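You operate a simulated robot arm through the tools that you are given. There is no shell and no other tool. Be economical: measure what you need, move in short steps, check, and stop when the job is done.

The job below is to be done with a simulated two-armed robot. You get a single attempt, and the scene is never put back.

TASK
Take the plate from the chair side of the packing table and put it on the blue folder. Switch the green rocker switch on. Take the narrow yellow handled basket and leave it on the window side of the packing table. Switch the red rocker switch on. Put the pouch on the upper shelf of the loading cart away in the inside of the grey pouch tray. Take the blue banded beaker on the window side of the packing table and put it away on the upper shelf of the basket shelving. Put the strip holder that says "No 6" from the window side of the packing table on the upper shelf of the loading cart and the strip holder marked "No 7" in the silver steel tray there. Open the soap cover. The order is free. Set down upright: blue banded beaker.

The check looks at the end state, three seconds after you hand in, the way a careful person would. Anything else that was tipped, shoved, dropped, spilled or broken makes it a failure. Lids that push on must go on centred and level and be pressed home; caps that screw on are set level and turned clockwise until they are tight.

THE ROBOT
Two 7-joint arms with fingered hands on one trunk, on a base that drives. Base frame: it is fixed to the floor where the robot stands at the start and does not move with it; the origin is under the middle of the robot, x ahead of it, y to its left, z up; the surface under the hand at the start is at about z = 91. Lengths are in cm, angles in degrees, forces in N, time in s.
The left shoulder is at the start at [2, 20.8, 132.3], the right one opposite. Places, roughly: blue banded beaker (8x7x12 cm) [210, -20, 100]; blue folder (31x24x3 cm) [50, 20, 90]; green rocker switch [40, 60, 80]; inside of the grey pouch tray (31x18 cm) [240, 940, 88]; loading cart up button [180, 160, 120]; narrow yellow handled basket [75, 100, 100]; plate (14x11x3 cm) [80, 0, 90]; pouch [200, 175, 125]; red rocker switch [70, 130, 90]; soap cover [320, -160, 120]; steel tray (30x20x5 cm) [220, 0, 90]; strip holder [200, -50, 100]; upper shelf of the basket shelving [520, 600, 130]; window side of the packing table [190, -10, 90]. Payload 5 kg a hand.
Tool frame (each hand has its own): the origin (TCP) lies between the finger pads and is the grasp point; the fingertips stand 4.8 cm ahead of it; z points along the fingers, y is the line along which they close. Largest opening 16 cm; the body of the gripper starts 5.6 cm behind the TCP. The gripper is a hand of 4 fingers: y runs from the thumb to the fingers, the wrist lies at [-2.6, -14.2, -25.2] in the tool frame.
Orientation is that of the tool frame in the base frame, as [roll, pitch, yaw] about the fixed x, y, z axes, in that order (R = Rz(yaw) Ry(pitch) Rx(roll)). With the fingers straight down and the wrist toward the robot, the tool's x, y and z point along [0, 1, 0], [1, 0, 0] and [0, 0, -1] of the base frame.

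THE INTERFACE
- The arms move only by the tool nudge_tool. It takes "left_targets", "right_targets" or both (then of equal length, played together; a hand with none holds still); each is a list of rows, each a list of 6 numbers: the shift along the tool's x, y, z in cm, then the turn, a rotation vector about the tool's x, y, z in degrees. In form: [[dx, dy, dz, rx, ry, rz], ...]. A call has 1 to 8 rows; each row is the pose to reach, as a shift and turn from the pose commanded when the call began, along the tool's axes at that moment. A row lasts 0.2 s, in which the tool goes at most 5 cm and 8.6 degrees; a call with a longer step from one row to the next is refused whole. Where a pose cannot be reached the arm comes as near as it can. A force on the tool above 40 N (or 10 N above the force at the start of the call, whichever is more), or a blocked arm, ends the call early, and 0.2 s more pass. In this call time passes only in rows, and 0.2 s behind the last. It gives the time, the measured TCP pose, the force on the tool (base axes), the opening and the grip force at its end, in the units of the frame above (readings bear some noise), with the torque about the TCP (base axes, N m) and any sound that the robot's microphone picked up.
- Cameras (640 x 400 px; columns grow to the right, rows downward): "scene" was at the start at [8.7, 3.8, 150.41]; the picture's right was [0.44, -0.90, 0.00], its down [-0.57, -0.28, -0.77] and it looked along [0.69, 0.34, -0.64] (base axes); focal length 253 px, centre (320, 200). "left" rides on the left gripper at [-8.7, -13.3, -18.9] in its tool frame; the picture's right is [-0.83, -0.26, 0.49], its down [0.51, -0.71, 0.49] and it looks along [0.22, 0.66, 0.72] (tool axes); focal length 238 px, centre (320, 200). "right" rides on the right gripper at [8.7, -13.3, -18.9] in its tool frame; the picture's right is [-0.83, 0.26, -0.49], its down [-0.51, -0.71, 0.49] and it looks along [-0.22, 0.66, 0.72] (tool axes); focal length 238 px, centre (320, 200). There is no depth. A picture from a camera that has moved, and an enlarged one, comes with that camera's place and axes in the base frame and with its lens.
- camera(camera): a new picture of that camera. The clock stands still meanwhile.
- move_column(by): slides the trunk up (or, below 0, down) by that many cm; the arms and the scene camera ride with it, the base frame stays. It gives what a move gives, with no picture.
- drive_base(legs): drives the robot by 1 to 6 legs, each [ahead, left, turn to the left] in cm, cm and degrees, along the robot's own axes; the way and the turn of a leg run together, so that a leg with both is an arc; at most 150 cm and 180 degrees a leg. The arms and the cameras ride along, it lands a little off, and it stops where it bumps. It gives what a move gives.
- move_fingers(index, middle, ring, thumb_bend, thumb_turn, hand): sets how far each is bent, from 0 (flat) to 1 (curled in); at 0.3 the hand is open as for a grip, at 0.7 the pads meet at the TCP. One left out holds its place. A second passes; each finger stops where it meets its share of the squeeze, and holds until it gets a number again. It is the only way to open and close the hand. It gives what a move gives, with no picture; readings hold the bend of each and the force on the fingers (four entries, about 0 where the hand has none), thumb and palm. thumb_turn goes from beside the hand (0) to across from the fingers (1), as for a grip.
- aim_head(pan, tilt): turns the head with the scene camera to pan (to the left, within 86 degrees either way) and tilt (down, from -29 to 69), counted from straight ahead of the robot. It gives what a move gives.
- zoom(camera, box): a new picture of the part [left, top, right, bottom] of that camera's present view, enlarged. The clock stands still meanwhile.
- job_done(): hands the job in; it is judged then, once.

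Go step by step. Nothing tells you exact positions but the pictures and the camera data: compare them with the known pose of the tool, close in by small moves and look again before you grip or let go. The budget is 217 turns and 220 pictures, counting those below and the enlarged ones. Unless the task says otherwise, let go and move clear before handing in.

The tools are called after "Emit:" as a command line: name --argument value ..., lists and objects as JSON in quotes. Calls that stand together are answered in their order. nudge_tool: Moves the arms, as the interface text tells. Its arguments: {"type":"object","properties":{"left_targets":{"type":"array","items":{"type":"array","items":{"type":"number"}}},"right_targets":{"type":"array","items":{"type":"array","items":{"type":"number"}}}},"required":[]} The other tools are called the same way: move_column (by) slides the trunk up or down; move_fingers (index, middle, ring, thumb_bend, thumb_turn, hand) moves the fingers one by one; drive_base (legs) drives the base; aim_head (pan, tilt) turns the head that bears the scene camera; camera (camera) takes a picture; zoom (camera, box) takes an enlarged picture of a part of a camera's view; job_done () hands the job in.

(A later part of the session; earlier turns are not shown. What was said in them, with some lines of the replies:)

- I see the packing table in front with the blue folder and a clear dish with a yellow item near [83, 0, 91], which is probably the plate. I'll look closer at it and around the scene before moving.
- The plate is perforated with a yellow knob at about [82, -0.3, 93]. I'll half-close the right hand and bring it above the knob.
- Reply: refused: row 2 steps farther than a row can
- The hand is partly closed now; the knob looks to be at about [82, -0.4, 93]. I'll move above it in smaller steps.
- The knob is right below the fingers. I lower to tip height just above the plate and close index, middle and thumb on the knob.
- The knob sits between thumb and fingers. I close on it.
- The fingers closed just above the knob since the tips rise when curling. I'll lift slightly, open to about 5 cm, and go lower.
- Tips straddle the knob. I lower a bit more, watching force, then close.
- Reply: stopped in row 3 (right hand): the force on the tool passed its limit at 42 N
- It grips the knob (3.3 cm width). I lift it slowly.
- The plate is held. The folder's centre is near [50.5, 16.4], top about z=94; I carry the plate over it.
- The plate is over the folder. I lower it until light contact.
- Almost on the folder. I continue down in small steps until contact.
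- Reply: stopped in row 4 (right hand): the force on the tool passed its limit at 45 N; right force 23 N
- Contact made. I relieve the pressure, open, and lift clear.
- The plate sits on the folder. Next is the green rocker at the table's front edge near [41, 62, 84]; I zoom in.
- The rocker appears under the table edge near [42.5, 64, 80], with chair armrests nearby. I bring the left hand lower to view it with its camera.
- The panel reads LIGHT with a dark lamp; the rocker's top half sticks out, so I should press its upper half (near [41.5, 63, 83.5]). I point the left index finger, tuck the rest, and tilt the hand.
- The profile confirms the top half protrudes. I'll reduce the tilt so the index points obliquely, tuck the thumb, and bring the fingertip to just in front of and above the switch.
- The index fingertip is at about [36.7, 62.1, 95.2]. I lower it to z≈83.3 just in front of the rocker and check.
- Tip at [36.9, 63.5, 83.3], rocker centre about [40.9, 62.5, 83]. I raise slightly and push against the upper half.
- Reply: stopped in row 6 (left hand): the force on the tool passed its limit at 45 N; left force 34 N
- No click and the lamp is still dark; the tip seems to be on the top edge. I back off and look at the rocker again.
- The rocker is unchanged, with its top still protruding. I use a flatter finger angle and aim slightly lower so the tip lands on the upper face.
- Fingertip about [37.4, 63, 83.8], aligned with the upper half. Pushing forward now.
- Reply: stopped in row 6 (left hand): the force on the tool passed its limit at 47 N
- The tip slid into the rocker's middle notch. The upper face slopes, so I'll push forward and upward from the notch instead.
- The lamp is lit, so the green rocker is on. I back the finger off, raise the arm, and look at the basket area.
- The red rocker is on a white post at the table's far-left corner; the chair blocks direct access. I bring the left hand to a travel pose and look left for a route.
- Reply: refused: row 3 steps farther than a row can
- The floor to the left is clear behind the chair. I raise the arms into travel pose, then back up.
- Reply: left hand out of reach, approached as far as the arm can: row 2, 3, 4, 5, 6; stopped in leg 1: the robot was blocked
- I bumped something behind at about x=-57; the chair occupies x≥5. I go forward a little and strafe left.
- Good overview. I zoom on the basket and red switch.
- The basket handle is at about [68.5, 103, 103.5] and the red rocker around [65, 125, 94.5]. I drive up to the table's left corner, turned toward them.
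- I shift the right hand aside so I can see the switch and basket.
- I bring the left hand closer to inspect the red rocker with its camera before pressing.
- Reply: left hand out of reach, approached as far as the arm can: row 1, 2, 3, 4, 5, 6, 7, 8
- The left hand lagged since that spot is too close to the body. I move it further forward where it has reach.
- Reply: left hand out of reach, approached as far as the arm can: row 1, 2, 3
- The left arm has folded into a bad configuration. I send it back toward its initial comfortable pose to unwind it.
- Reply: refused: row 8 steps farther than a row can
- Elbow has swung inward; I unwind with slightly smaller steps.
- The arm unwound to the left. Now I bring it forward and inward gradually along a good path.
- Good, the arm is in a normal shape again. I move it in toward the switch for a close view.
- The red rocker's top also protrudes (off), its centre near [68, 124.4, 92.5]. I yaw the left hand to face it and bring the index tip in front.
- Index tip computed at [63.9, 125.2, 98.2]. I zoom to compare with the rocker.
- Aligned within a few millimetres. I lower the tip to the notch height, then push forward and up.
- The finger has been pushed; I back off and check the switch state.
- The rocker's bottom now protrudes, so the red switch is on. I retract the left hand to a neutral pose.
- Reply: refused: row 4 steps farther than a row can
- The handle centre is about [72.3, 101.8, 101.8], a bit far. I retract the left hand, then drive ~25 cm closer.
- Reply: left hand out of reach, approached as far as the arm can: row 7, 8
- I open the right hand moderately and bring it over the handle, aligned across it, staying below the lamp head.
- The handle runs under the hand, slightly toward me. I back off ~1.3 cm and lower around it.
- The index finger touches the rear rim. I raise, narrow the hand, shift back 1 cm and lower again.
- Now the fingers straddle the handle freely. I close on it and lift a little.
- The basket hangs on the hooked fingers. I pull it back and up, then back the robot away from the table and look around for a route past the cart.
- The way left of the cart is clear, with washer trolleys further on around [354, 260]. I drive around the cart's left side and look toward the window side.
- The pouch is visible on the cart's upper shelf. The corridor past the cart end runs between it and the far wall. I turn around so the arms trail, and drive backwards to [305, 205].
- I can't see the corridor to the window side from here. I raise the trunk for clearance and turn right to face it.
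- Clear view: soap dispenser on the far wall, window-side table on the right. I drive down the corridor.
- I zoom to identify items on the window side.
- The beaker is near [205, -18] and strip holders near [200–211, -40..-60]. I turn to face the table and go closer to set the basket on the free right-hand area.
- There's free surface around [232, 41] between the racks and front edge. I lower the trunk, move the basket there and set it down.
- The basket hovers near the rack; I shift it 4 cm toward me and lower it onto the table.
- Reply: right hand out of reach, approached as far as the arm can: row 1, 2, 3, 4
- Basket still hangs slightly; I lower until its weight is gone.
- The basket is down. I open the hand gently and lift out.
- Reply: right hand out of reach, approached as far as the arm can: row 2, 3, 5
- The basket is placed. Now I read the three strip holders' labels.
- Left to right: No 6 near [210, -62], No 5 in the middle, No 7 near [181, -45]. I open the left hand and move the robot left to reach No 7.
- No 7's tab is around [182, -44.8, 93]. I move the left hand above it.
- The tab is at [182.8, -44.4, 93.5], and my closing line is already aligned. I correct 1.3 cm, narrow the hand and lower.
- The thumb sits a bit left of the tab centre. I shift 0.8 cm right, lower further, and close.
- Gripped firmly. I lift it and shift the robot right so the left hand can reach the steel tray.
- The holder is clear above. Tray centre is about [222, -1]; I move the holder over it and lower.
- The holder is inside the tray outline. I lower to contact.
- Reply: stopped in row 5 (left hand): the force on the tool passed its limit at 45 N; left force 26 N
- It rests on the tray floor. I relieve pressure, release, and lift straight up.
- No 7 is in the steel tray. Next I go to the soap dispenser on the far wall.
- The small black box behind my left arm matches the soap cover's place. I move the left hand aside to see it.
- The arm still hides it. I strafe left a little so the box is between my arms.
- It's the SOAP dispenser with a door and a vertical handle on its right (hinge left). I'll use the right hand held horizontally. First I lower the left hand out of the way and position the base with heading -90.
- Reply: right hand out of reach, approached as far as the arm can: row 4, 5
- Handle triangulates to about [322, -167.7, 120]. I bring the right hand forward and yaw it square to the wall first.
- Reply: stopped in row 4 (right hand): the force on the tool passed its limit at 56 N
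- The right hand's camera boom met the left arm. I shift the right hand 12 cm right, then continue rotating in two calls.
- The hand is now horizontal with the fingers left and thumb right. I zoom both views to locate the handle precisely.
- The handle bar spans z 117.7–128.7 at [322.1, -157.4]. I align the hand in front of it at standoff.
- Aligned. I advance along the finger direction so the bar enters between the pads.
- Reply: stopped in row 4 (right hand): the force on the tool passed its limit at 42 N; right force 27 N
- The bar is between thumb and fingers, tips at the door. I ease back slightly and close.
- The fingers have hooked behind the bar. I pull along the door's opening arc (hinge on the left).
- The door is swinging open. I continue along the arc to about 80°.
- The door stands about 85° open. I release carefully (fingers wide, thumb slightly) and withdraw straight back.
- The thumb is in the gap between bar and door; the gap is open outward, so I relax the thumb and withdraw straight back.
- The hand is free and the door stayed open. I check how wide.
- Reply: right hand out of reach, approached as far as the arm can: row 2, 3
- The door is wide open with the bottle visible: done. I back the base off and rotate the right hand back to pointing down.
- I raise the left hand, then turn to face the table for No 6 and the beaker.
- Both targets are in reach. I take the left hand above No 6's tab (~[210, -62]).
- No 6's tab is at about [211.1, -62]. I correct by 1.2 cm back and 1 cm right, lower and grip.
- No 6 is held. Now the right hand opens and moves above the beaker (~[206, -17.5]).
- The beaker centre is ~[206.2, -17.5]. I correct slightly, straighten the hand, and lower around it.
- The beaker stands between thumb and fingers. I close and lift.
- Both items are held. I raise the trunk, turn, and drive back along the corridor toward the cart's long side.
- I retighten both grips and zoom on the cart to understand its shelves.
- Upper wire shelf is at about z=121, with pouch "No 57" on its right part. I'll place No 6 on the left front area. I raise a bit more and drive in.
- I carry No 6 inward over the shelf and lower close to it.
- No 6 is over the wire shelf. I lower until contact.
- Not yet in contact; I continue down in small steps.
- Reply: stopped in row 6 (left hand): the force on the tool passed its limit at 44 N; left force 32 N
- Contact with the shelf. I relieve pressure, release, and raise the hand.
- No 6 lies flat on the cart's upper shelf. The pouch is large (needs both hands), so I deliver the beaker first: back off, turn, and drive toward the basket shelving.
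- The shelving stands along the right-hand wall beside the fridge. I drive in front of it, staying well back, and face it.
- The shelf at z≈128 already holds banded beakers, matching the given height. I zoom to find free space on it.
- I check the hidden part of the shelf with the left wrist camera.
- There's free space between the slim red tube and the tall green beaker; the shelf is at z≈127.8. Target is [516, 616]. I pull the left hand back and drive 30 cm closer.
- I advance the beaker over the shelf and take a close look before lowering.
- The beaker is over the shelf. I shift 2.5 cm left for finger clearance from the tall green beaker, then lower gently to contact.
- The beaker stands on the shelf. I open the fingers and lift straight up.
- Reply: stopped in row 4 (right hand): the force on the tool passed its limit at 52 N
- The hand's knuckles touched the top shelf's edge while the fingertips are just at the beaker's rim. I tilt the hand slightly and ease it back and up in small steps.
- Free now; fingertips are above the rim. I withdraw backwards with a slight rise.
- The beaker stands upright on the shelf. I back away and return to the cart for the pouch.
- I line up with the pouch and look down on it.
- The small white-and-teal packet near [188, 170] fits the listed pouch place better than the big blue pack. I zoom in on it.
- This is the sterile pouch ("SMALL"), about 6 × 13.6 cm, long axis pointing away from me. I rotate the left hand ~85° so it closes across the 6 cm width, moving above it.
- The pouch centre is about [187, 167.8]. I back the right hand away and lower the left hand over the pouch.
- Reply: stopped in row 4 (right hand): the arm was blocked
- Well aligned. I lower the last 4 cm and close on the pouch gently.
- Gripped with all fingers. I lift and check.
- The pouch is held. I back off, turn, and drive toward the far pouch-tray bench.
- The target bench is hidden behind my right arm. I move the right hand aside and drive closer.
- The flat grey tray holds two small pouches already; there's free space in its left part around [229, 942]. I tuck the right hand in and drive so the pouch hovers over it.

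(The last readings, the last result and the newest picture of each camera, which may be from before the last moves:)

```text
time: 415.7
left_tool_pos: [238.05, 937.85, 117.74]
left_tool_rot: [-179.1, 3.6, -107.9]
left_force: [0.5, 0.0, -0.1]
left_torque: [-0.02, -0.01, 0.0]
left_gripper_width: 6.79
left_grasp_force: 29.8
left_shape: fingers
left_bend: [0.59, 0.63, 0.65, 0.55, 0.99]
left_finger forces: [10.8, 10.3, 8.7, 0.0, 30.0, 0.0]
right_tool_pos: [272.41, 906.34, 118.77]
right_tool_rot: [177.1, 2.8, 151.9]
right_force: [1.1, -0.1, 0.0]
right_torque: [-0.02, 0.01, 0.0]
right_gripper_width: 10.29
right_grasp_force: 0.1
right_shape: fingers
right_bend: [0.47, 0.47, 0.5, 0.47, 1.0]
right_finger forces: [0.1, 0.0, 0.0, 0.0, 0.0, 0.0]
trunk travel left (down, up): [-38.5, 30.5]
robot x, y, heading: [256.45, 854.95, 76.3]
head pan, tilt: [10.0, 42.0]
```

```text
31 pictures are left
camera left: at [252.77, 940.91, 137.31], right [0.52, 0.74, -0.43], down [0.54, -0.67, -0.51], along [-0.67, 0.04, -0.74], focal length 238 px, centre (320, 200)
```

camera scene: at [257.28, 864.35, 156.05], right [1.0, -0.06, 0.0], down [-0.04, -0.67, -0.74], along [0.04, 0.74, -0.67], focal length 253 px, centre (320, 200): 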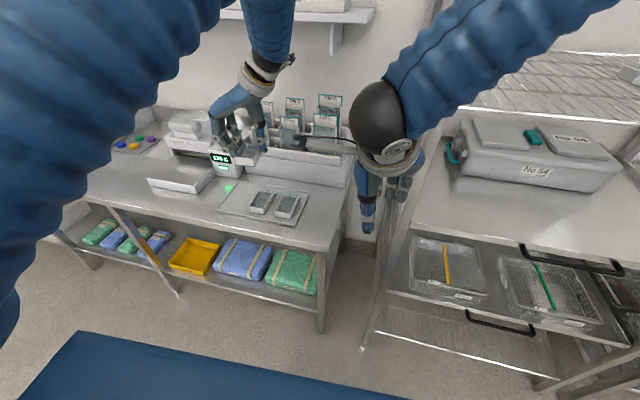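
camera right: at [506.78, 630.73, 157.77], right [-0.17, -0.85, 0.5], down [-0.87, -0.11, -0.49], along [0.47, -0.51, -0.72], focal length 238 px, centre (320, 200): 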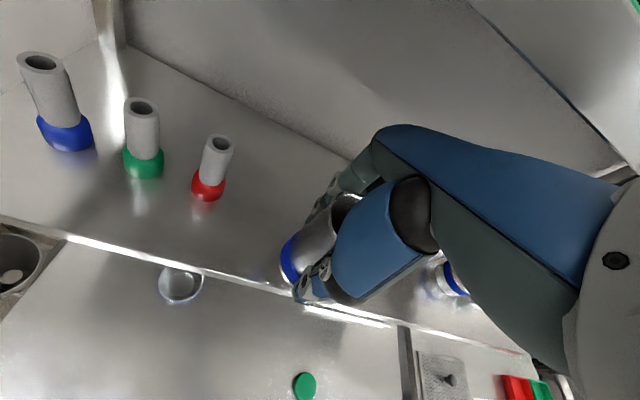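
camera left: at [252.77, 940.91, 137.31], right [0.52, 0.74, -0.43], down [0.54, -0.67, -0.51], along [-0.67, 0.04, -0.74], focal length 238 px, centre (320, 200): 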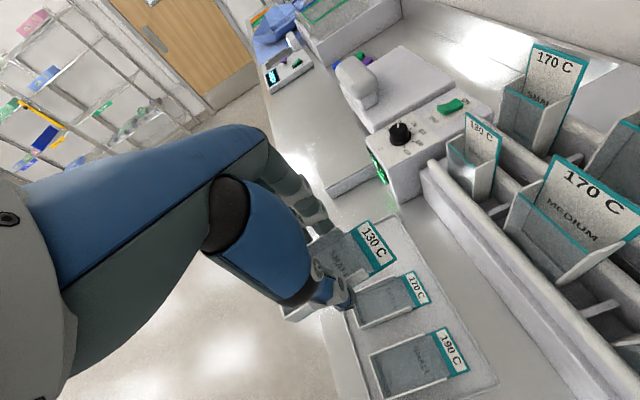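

The free slot centre is about [230.5, 940.5]. I move the pouch over it and lower partway.

Emit:
nudge_tool --left_targets '[[-0.6, 4, 0, 0, 0, 0], [-1.4, 7.9, 0.5, 0, 0, 0], [-1.2, 7.9, 5, 0, 0, 0], [-0.9, 7.9, 9.5, 0, 0, 0], [-0.6, 7.9, 14, 0, 0, 0], [-0.4, 7.9, 17, 0, 0, 0]]'

Emit:
camera --camera "left"

Emit:
zoom --camera "scene" --box '[170, 110, 340, 240]'

```text
time: 417.1
left_tool_pos: [231.37, 941.93, 100.67]
left_tool_rot: [-179.3, 3.7, -107.9]
left_force: [0.2, 0.8, 1.7]
left_torque: [-0.14, -0.03, 0.01]
left_gripper_width: 6.81
left_grasp_force: 30.1
left_shape: fingers
left_bend: [0.59, 0.63, 0.65, 0.55, 0.99]
left_finger forces: [11.1, 10.4, 8.4, 0.0, 30.0, 0.0]
right_tool_pos: [272.36, 906.31, 118.69]
right_tool_rot: [177.2, 2.7, 151.8]
right_force: [0.4, 0.3, -1.0]
right_torque: [-0.05, 0.02, -0.02]
right_gripper_width: 10.3
right_grasp_force: 0.1
right_shape: fingers
right_bend: [0.47, 0.47, 0.5, 0.47, 1.0]
right_finger forces: [0.0, 0.1, 0.0, 0.0, 0.1, 0.0]
trunk travel left (down, up): [-38.5, 30.5]
robot x, y, heading: [256.54, 854.65, 76.8]
head pan, tilt: [10.0, 42.0]
```

```text
30 pictures are left
camera left: at [245.92, 944.87, 120.18], right [0.52, 0.74, -0.43], down [0.54, -0.67, -0.51], along [-0.67, 0.04, -0.74], focal length 238 px, centre (320, 200)
```

left: 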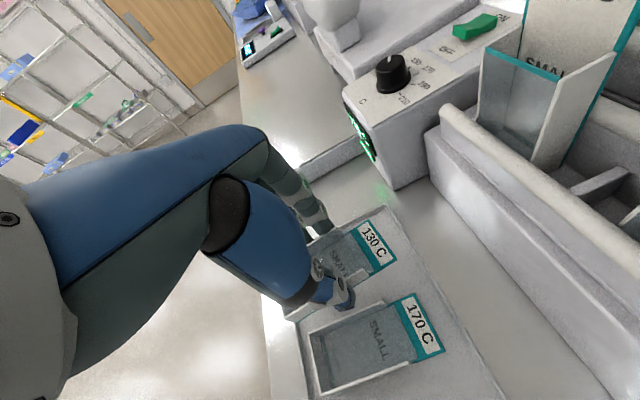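

```text
3.08 times, centred on (255, 175) of scene
camera zoom: at [257.26, 864.41, 156.04], right [1.0, -0.06, 0.0], down [-0.04, -0.67, -0.74], along [0.04, 0.74, -0.67], focal length 779 px, centre (520, 277)
```

zoom: 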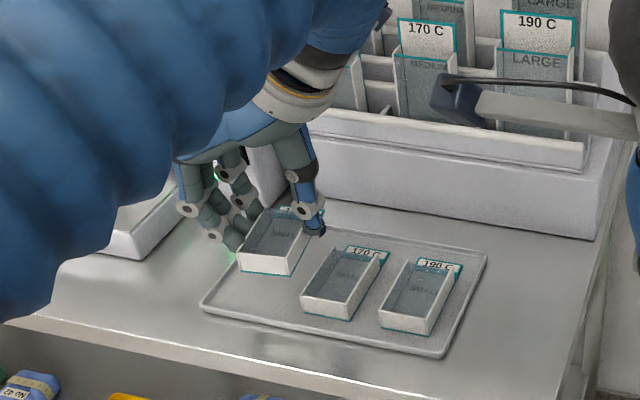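

The slot is right, but a bit tight to the neighbouring pouch. I shift 1.5 cm left and lower toward the tray floor.

Emit:
nudge_tool --left_targets '[[0, 1.5, 0, 0, 0, 0], [0.1, 1.5, 2.5, 0, 0, 0], [0.2, 1.5, 4, 0, 0, 0]]'

Emit:
zoom --camera "scene" --box '[170, 110, 340, 240]'

```text
time: 417.9
left_tool_pos: [230.0, 942.33, 96.45]
left_tool_rot: [-179.2, 3.7, -107.9]
left_force: [0.0, 0.9, 1.1]
left_torque: [-0.07, -0.04, 0.0]
left_gripper_width: 6.77
left_grasp_force: 30.2
left_shape: fingers
left_bend: [0.59, 0.63, 0.65, 0.55, 0.99]
left_finger forces: [11.1, 10.3, 8.7, 0.0, 29.9, 0.0]
right_tool_pos: [272.45, 906.22, 118.84]
right_tool_rot: [177.0, 2.8, 151.7]
right_force: [0.4, 0.0, 0.1]
right_torque: [0.0, -0.04, 0.02]
right_gripper_width: 10.3
right_grasp_force: 0.0
right_shape: fingers
right_bend: [0.47, 0.47, 0.5, 0.47, 1.0]
right_finger forces: [0.0, 0.1, 0.0, 0.1, 0.0, 0.1]
trunk travel left (down, up): [-38.5, 30.5]
robot x, y, heading: [256.51, 854.95, 76.9]
head pan, tilt: [10.0, 42.0]
```

```text
3.08 times, centred on (255, 175) of scene
camera zoom: at [257.24, 864.34, 156.04], right [1.0, -0.06, 0.0], down [-0.04, -0.67, -0.74], along [0.04, 0.74, -0.67], focal length 779 px, centre (520, 277)
```

zoom: 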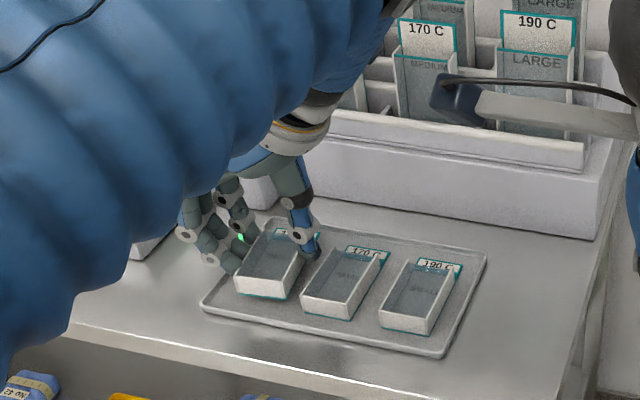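

Nearly down. I lower the final bit to contact.

Emit:
nudge_tool --left_targets '[[0, 0, 0.6, 0, 0, 0], [0, 0, 1.1, 0, 0, 0], [0.1, 0, 1.6, 0, 0, 0], [0.1, 0, 2.0, 0, 0, 0]]'

Emit:
zoom --camera "scene" --box '[200, 150, 320, 240]'

```text
time: 418.9
left_tool_pos: [229.9, 942.26, 95.02]
left_tool_rot: [-179.3, 3.9, -107.8]
left_force: [-4.1, -2.5, 15.6]
left_torque: [-0.02, -0.49, -0.03]
left_gripper_width: 6.73
left_grasp_force: 31.5
left_shape: fingers
left_bend: [0.59, 0.63, 0.65, 0.56, 0.99]
left_finger forces: [12.9, 10.3, 9.9, 0.1, 30.3, 0.0]
right_tool_pos: [272.43, 906.1, 118.93]
right_tool_rot: [177.2, 2.6, 151.7]
right_force: [0.4, -0.1, 0.4]
right_torque: [0.03, 0.01, 0.0]
right_gripper_width: 10.32
right_grasp_force: 0.0
right_shape: fingers
right_bend: [0.47, 0.47, 0.5, 0.47, 1.0]
right_finger forces: [0.0, 0.0, 0.0, 0.1, 0.0, 0.0]
trunk travel left (down, up): [-38.5, 30.5]
robot x, y, heading: [256.39, 855.02, 76.8]
head pan, tilt: [10.0, 42.0]
```

```text
4.44 times, centred on (260, 195) of scene
camera zoom: at [257.27, 864.15, 156.08], right [1.0, -0.06, 0.0], down [-0.04, -0.67, -0.74], along [0.04, 0.74, -0.67], focal length 1125 px, centre (587, 222)
```

zoom: 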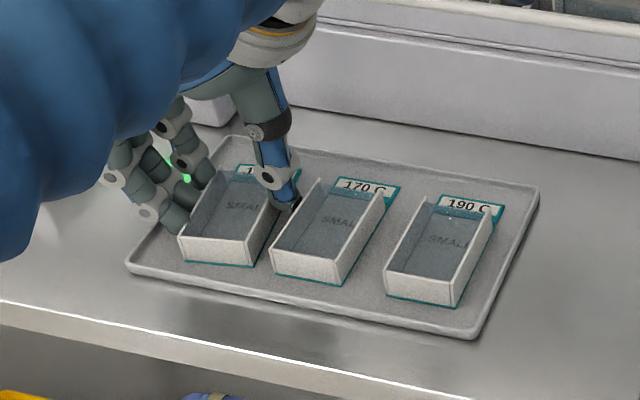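

It rests in the tray. To avoid nudging the neighbour, I open the left-side fingers only, relax the thumb a hair, and lift straight up.

Emit:
move_fingers --hand "left" --index 0.5 --middle 0.5 --ring 0.5 --thumb_bend 0.55

Emit:
nudge_tool --left_targets '[[0, 0.1, -1.2, 0, 0, 0], [0, 0.1, -3, 0, 0, 0], [0, 0.1, -6, 0, 0, 0], [0, 0, -10, 0, 0, 0], [0, 0, -14, 0, 0, 0]]'

Emit:
zoom --camera "scene" --box '[190, 130, 340, 240]'

```text
time: 419.9
left_tool_pos: [229.9, 942.24, 94.71]
left_tool_rot: [-179.2, 3.7, -107.8]
left_force: [0.5, -1.0, 1.2]
left_torque: [-0.05, 0.03, 0.05]
left_gripper_width: 8.14
left_grasp_force: 1.4
left_shape: fingers
left_bend: [0.5, 0.5, 0.5, 0.55, 1.0]
left_finger forces: [0.0, 1.5, 0.1, 0.0, 0.1, 0.0]
right_tool_pos: [272.36, 906.43, 118.77]
right_tool_rot: [177.1, 2.8, 151.7]
right_force: [-0.4, 0.4, 0.4]
right_torque: [0.01, 0.0, 0.01]
right_gripper_width: 10.31
right_grasp_force: 0.0
right_shape: fingers
right_bend: [0.47, 0.47, 0.5, 0.47, 1.0]
right_finger forces: [0.1, 0.1, 0.0, 0.1, 0.0, 0.0]
trunk travel left (down, up): [-38.5, 30.5]
robot x, y, heading: [256.64, 854.94, 76.7]
head pan, tilt: [10.0, 42.0]
```

```text
time: 421.1
left_tool_pos: [229.54, 941.35, 108.6]
left_tool_rot: [-179.2, 3.7, -107.9]
left_force: [0.8, -1.9, -1.4]
left_torque: [0.16, 0.03, 0.02]
left_gripper_width: 8.14
left_grasp_force: 0.0
left_shape: fingers
left_bend: [0.5, 0.5, 0.5, 0.55, 1.0]
left_finger forces: [0.1, 0.0, 0.0, 0.1, 0.1, 0.1]
right_tool_pos: [272.41, 906.13, 118.87]
right_tool_rot: [177.1, 2.8, 151.8]
right_force: [0.6, 0.6, 0.2]
right_torque: [0.12, 0.02, 0.0]
right_gripper_width: 10.3
right_grasp_force: 0.0
right_shape: fingers
right_bend: [0.47, 0.47, 0.5, 0.47, 1.0]
right_finger forces: [0.0, 0.1, 0.0, 0.0, 0.0, 0.1]
trunk travel left (down, up): [-38.5, 30.5]
robot x, y, heading: [256.34, 854.7, 76.4]
head pan, tilt: [10.0, 42.0]
```

```text
3.64 times, centred on (265, 185) of scene
camera zoom: at [257.28, 864.21, 156.06], right [1.0, -0.06, 0.0], down [-0.04, -0.67, -0.74], along [0.04, 0.74, -0.67], focal length 921 px, centre (520, 254)
```

zoom: 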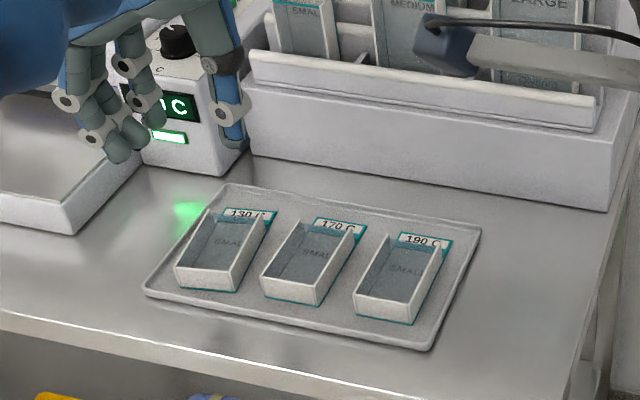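

The pouch is in the tray. I raise the hands clear, then drive back to double-check the red switch and the area behind my starting spot where I bumped.

Emit:
nudge_tool --left_targets '[[0, 0, -5, 0, 0, 0], [0, 0, -10, 0, 0, 0], [0, 0, -15, 0, 0, 0], [0, 0, -20, 0, 0, 0]]'

Emit:
drive_base --legs '[[-60, 0, 0], [0, 0, 85], [0, 0, 84], [140, 0, 0], [140, 0, 0], [140, 0, 0]]'

Emit:
aim_head --pan 0 --tilt 15

Emit:
camera --camera "scene"

```text
time: 422.1
left_tool_pos: [228.92, 939.99, 128.65]
left_tool_rot: [-179.1, 3.6, -107.9]
left_force: [0.1, -1.4, -2.6]
left_torque: [0.18, 0.05, -0.02]
left_gripper_width: 8.1
left_grasp_force: 0.0
left_shape: fingers
left_bend: [0.5, 0.5, 0.5, 0.55, 1.0]
left_finger forces: [0.1, 0.0, 0.1, 0.1, 0.0, 0.1]
right_tool_pos: [272.48, 906.13, 118.91]
right_tool_rot: [177.1, 2.7, 151.8]
right_force: [0.3, -0.7, 0.8]
right_torque: [0.14, 0.02, 0.0]
right_gripper_width: 10.33
right_grasp_force: 0.1
right_shape: fingers
right_bend: [0.47, 0.47, 0.5, 0.47, 1.0]
right_finger forces: [0.1, 0.0, 0.1, 0.0, 0.0, 0.0]
trunk travel left (down, up): [-38.5, 30.5]
robot x, y, heading: [256.76, 855.13, 76.7]
head pan, tilt: [10.0, 42.0]
```

```text
time: 452.6
left_tool_pos: [86.39, 321.78, 128.51]
left_tool_rot: [-179.2, 3.7, 62.3]
left_force: [-0.6, -1.3, -0.3]
left_torque: [0.04, 0.02, 0.01]
left_gripper_width: 8.08
left_grasp_force: 0.0
left_shape: fingers
left_bend: [0.5, 0.5, 0.5, 0.55, 1.0]
left_finger forces: [0.0, 0.1, 0.0, 0.0, 0.0, 0.0]
right_tool_pos: [49.31, 362.76, 118.83]
right_tool_rot: [177.1, 2.8, -38.2]
right_force: [0.0, -0.5, 0.5]
right_torque: [0.01, 0.0, -0.04]
right_gripper_width: 10.29
right_grasp_force: 0.1
right_shape: fingers
right_bend: [0.47, 0.47, 0.5, 0.47, 1.0]
right_finger forces: [0.0, 0.0, 0.1, 0.1, 0.0, 0.0]
trunk travel left (down, up): [-38.5, 30.5]
robot x, y, heading: [73.69, 410.92, -113.3]
head pan, tilt: [10.0, 42.0]
```

```text
time: 453.5
left_tool_pos: [86.3, 321.86, 128.66]
left_tool_rot: [-179.2, 3.6, 62.3]
left_force: [0.5, 0.3, -0.8]
left_torque: [-0.01, -0.04, 0.0]
left_gripper_width: 8.09
left_grasp_force: 0.0
left_shape: fingers
left_bend: [0.5, 0.5, 0.5, 0.55, 1.0]
left_finger forces: [0.1, 0.1, 0.1, 0.1, 0.1, 0.0]
right_tool_pos: [49.16, 362.79, 118.85]
right_tool_rot: [177.0, 2.8, -38.0]
right_force: [0.3, -0.4, 0.6]
right_torque: [0.01, -0.03, 0.03]
right_gripper_width: 10.28
right_grasp_force: 0.0
right_shape: fingers
right_bend: [0.47, 0.47, 0.5, 0.47, 1.0]
right_finger forces: [0.0, 0.0, 0.1, 0.0, 0.1, 0.0]
trunk travel left (down, up): [-38.5, 30.5]
robot x, y, heading: [73.63, 410.65, -113.1]
head pan, tilt: [0.0, 15.0]
```

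```text
25 pictures are left
camera scene: at [69.48, 401.09, 160.29], right [-0.92, 0.39, 0.0], down [0.1, 0.24, -0.97], along [-0.38, -0.89, -0.26], focal length 253 px, centre (320, 200)
```

scene: 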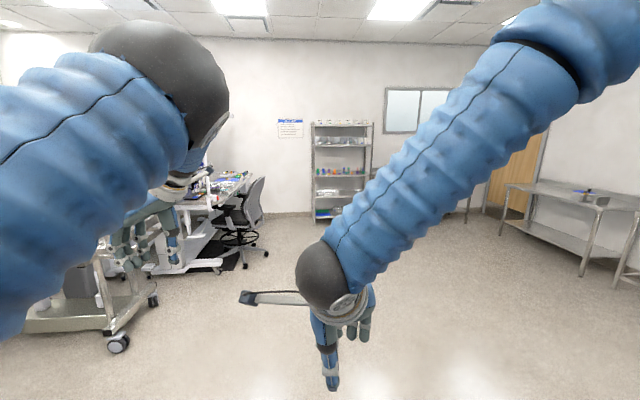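

The thing I bumped is a heavy shelf rack; I zoom to check it and the table end.

Emit:
zoom --camera "scene" --box '[290, 100, 400, 230]'

Emit:
drive_base --legs '[[0, -50, 0], [125, 0, 0]]'

Emit:
aim_head --pan 40 --tilt 20

Emit:
camera --camera "scene"

```text
3.08 times, centred on (345, 165) of scene
camera zoom: at [69.48, 401.09, 160.29], right [-0.92, 0.39, 0.0], down [0.1, 0.24, -0.97], along [-0.38, -0.89, -0.26], focal length 779 px, centre (243, 308)
```

zoom: 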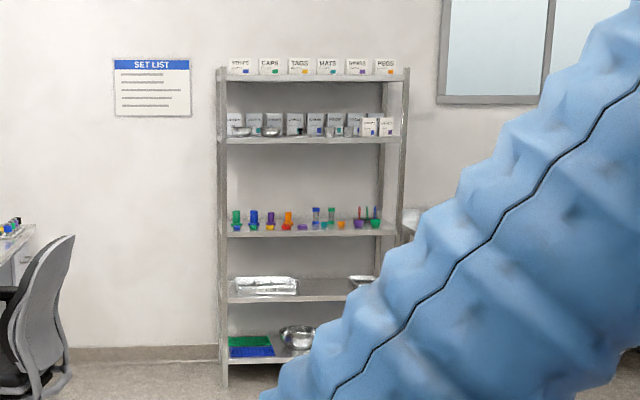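

```text
time: 462.3
left_tool_pos: [-9.87, 226.9, 128.54]
left_tool_rot: [-179.2, 3.7, 62.0]
left_force: [-0.3, 0.0, -0.3]
left_torque: [-0.01, -0.02, 0.01]
left_gripper_width: 8.12
left_grasp_force: 0.2
left_shape: fingers
left_bend: [0.5, 0.5, 0.5, 0.55, 1.0]
left_finger forces: [0.1, 0.0, 0.1, 0.0, 0.0, 0.0]
right_tool_pos: [-46.5, 268.26, 118.89]
right_tool_rot: [177.3, 2.8, -38.5]
right_force: [0.5, 0.0, -0.3]
right_torque: [0.02, -0.03, -0.04]
right_gripper_width: 10.28
right_grasp_force: 0.0
right_shape: fingers
right_bend: [0.47, 0.47, 0.5, 0.47, 1.0]
right_finger forces: [0.0, 0.0, 0.0, 0.1, 0.0, 0.0]
trunk travel left (down, up): [-38.5, 30.5]
robot x, y, heading: [-22.22, 315.55, -113.6]
head pan, tilt: [0.0, 15.0]
```

```text
time: 463.4
left_tool_pos: [-9.74, 226.95, 128.54]
left_tool_rot: [-179.2, 3.7, 61.9]
left_force: [0.8, 0.5, -0.4]
left_torque: [-0.01, -0.03, 0.02]
left_gripper_width: 8.11
left_grasp_force: 0.2
left_shape: fingers
left_bend: [0.5, 0.5, 0.5, 0.55, 1.0]
left_finger forces: [0.0, 0.0, 0.0, 0.1, 0.0, 0.1]
right_tool_pos: [-46.64, 268.13, 118.86]
right_tool_rot: [177.2, 2.8, -38.5]
right_force: [-1.4, -0.3, -0.4]
right_torque: [0.01, -0.02, -0.04]
right_gripper_width: 10.28
right_grasp_force: 0.0
right_shape: fingers
right_bend: [0.47, 0.47, 0.5, 0.47, 1.0]
right_finger forces: [0.0, 0.0, 0.0, 0.1, 0.1, 0.0]
trunk travel left (down, up): [-38.5, 30.5]
robot x, y, heading: [-21.84, 315.75, -113.8]
head pan, tilt: [40.0, 20.0]
```

```text
23 pictures are left
camera scene: at [-19.72, 305.94, 159.48], right [-0.96, -0.28, 0.0], down [-0.1, 0.33, -0.94], along [0.27, -0.9, -0.34], focal length 253 px, centre (320, 200)
```

scene: 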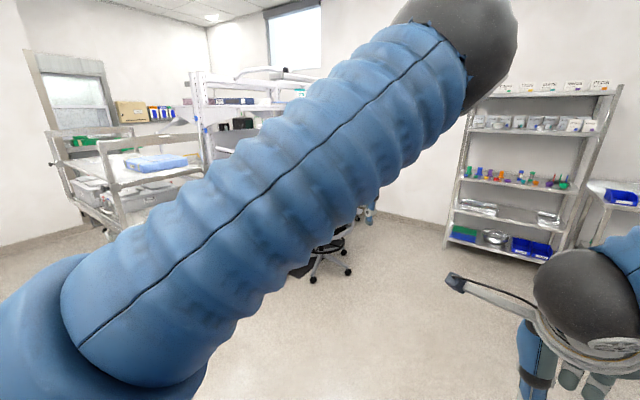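

The rack and its items look fine. I turn to see the red switch between my arms.

Emit:
drive_base --legs '[[0, 0, 52]]'

Emit:
aim_head --pan -8 --tilt 20

Emit:
camera --camera "scene"

```text
time: 466.1
left_tool_pos: [55.46, 270.37, 128.56]
left_tool_rot: [-179.3, 3.7, 113.6]
left_force: [0.3, 0.1, -0.1]
left_torque: [0.02, 0.01, -0.01]
left_gripper_width: 8.12
left_grasp_force: 0.1
left_shape: fingers
left_bend: [0.5, 0.5, 0.5, 0.55, 1.0]
left_finger forces: [0.0, 0.0, 0.0, 0.1, 0.0, 0.0]
right_tool_pos: [0.27, 266.9, 118.85]
right_tool_rot: [177.0, 2.8, 13.3]
right_force: [1.1, -0.4, 0.2]
right_torque: [0.01, 0.03, -0.04]
right_gripper_width: 10.27
right_grasp_force: 0.0
right_shape: fingers
right_bend: [0.47, 0.47, 0.5, 0.47, 1.0]
right_finger forces: [0.0, 0.0, 0.0, 0.0, 0.0, 0.0]
trunk travel left (down, up): [-38.5, 30.5]
robot x, y, heading: [-22.24, 316.0, -61.8]
head pan, tilt: [40.0, 20.0]
```

```text
time: 467.3
left_tool_pos: [55.49, 270.26, 128.76]
left_tool_rot: [-179.2, 3.7, 113.7]
left_force: [0.5, -0.4, -0.7]
left_torque: [0.03, -0.01, 0.0]
left_gripper_width: 8.08
left_grasp_force: 0.1
left_shape: fingers
left_bend: [0.5, 0.5, 0.5, 0.55, 1.0]
left_finger forces: [0.0, 0.0, 0.1, 0.0, 0.0, 0.0]
right_tool_pos: [0.28, 266.93, 118.78]
right_tool_rot: [177.1, 2.8, 13.2]
right_force: [-0.4, 0.3, 0.3]
right_torque: [0.01, -0.02, 0.02]
right_gripper_width: 10.3
right_grasp_force: 0.1
right_shape: fingers
right_bend: [0.47, 0.47, 0.5, 0.47, 1.0]
right_finger forces: [0.0, 0.1, 0.0, 0.0, 0.0, 0.1]
trunk travel left (down, up): [-38.5, 30.5]
robot x, y, heading: [-21.95, 316.37, -62.0]
head pan, tilt: [-8.0, 20.0]
```

```text
22 pictures are left
camera scene: at [-18.18, 306.2, 159.48], right [-0.94, -0.35, 0.0], down [-0.12, 0.32, -0.94], along [0.32, -0.88, -0.34], focal length 253 px, centre (320, 200)
```

scene: 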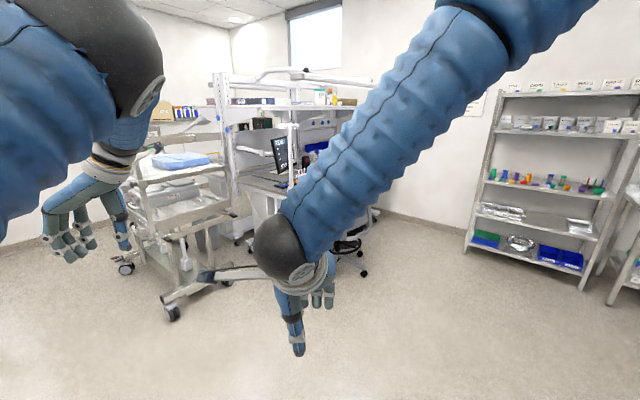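

Emit:
zoom --camera "scene" --box '[225, 110, 325, 220]'

```text
3.64 times, centred on (275, 165) of scene
camera zoom: at [-18.18, 306.2, 159.48], right [-0.94, -0.35, 0.0], down [-0.12, 0.32, -0.94], along [0.32, -0.88, -0.34], focal length 921 px, centre (484, 327)
```

zoom: 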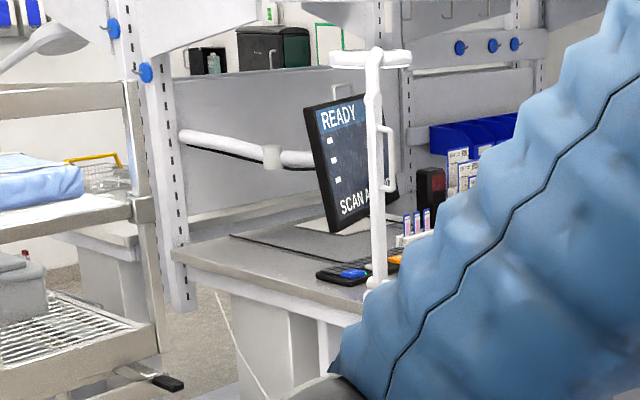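

I rotate slightly so the switch falls in the gap between my arms.

Emit:
drive_base --legs '[[0, 0, -17]]'

Emit:
aim_head --pan 12 --tilt 18

Emit:
zoom --camera "scene" --box '[270, 150, 370, 250]'

```text
time: 468.6
left_tool_pos: [38.67, 249.54, 128.72]
left_tool_rot: [-179.3, 3.8, 96.6]
left_force: [0.3, 0.2, 0.4]
left_torque: [0.03, -0.05, 0.04]
left_gripper_width: 8.1
left_grasp_force: 0.1
left_shape: fingers
left_bend: [0.5, 0.5, 0.5, 0.55, 1.0]
left_finger forces: [0.1, 0.0, 0.0, 0.0, 0.0, 0.0]
right_tool_pos: [-15.14, 262.61, 118.67]
right_tool_rot: [177.0, 2.9, -3.8]
right_force: [0.2, -0.3, 0.1]
right_torque: [0.03, -0.03, 0.01]
right_gripper_width: 10.33
right_grasp_force: 0.1
right_shape: fingers
right_bend: [0.47, 0.47, 0.5, 0.47, 1.0]
right_finger forces: [0.0, 0.0, 0.1, 0.1, 0.0, 0.0]
trunk travel left (down, up): [-38.5, 30.5]
robot x, y, heading: [-21.48, 315.78, -78.7]
head pan, tilt: [-8.0, 20.0]
```

```text
time: 469.5
left_tool_pos: [38.66, 249.77, 128.62]
left_tool_rot: [-179.3, 3.7, 96.7]
left_force: [-0.1, -0.8, -0.4]
left_torque: [0.02, 0.0, 0.0]
left_gripper_width: 8.13
left_grasp_force: 0.1
left_shape: fingers
left_bend: [0.5, 0.5, 0.5, 0.55, 1.0]
left_finger forces: [0.0, 0.1, 0.0, 0.0, 0.1, 0.2]
right_tool_pos: [-14.94, 262.5, 118.77]
right_tool_rot: [177.1, 2.7, -3.8]
right_force: [0.1, 0.8, 0.1]
right_torque: [0.0, 0.03, 0.0]
right_gripper_width: 10.29
right_grasp_force: 0.1
right_shape: fingers
right_bend: [0.47, 0.47, 0.5, 0.47, 1.0]
right_finger forces: [0.1, 0.1, 0.1, 0.0, 0.0, 0.1]
trunk travel left (down, up): [-38.5, 30.5]
robot x, y, heading: [-21.76, 315.97, -79.1]
head pan, tilt: [12.0, 18.0]
```

```text
4.00 times, centred on (320, 200) of scene
camera zoom: at [-18.01, 306.26, 159.8], right [-0.92, -0.39, 0.0], down [-0.12, 0.28, -0.95], along [0.37, -0.88, -0.31], focal length 1013 px, centre (320, 200)
```

zoom: 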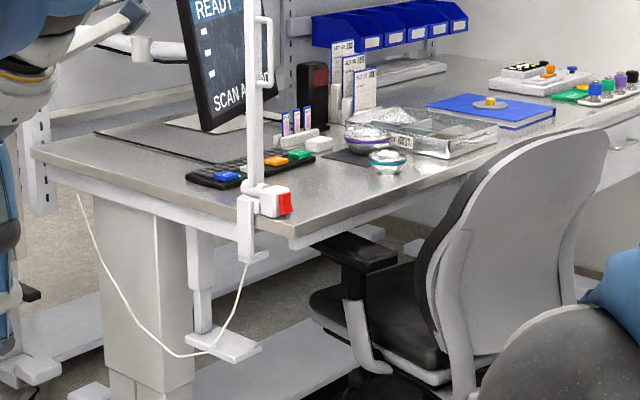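

Emit:
zoom --camera "scene" --box '[300, 188, 330, 212]'

```text
16.00 times, centred on (315, 200) of scene
camera zoom: at [-18.01, 306.26, 159.8], right [-0.92, -0.39, 0.0], down [-0.12, 0.28, -0.95], along [0.37, -0.88, -0.31], focal length 4051 px, centre (400, 200)
```

zoom: 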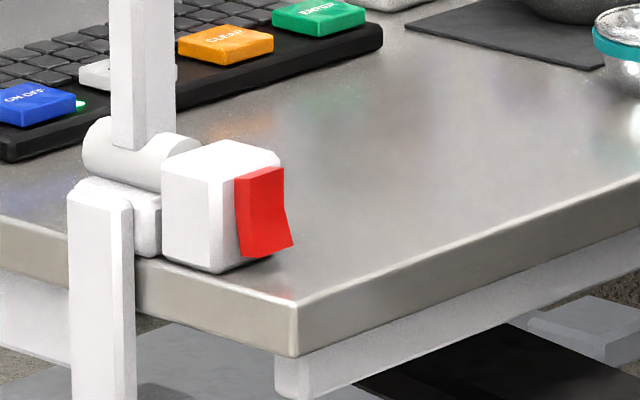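

The side profile shows the red rocker's top pressed in and its bottom sticking out, so it is on. Every step is done and both hands are clear, so I hand in.

Emit:
job_done

```text
The job is handed in.
```

I finished every step and handed the job in. The result isn't back yet.

- **Plate:** it sits on the blue folder.
- **Switches:** the green rocker's lamp is lit. The red rocker's top is pressed in, which I took to be on because it has no lamp.
- **Basket:** the yellow-handled basket stands on the window side of the packing table.
- **Strip holders:** No 6 lies flat on the cart's upper shelf. No 7 is in the steel tray.
- **Soap cover:** it is open at roughly 80–90 degrees.
- **Beaker:** the blue banded beaker stands upright on the shelf at about z = 128, which matches the height you gave. There is another shelf above it.
- **Pouch:** I took the small packet marked SMALL to be the pouch, not the large blue pack marked No 57. It is in the grey pouch tray, beside the two already there.

Early on I backed the base into a metal shelf rack behind my starting spot. The rack and its items looked undisturbed afterwards.
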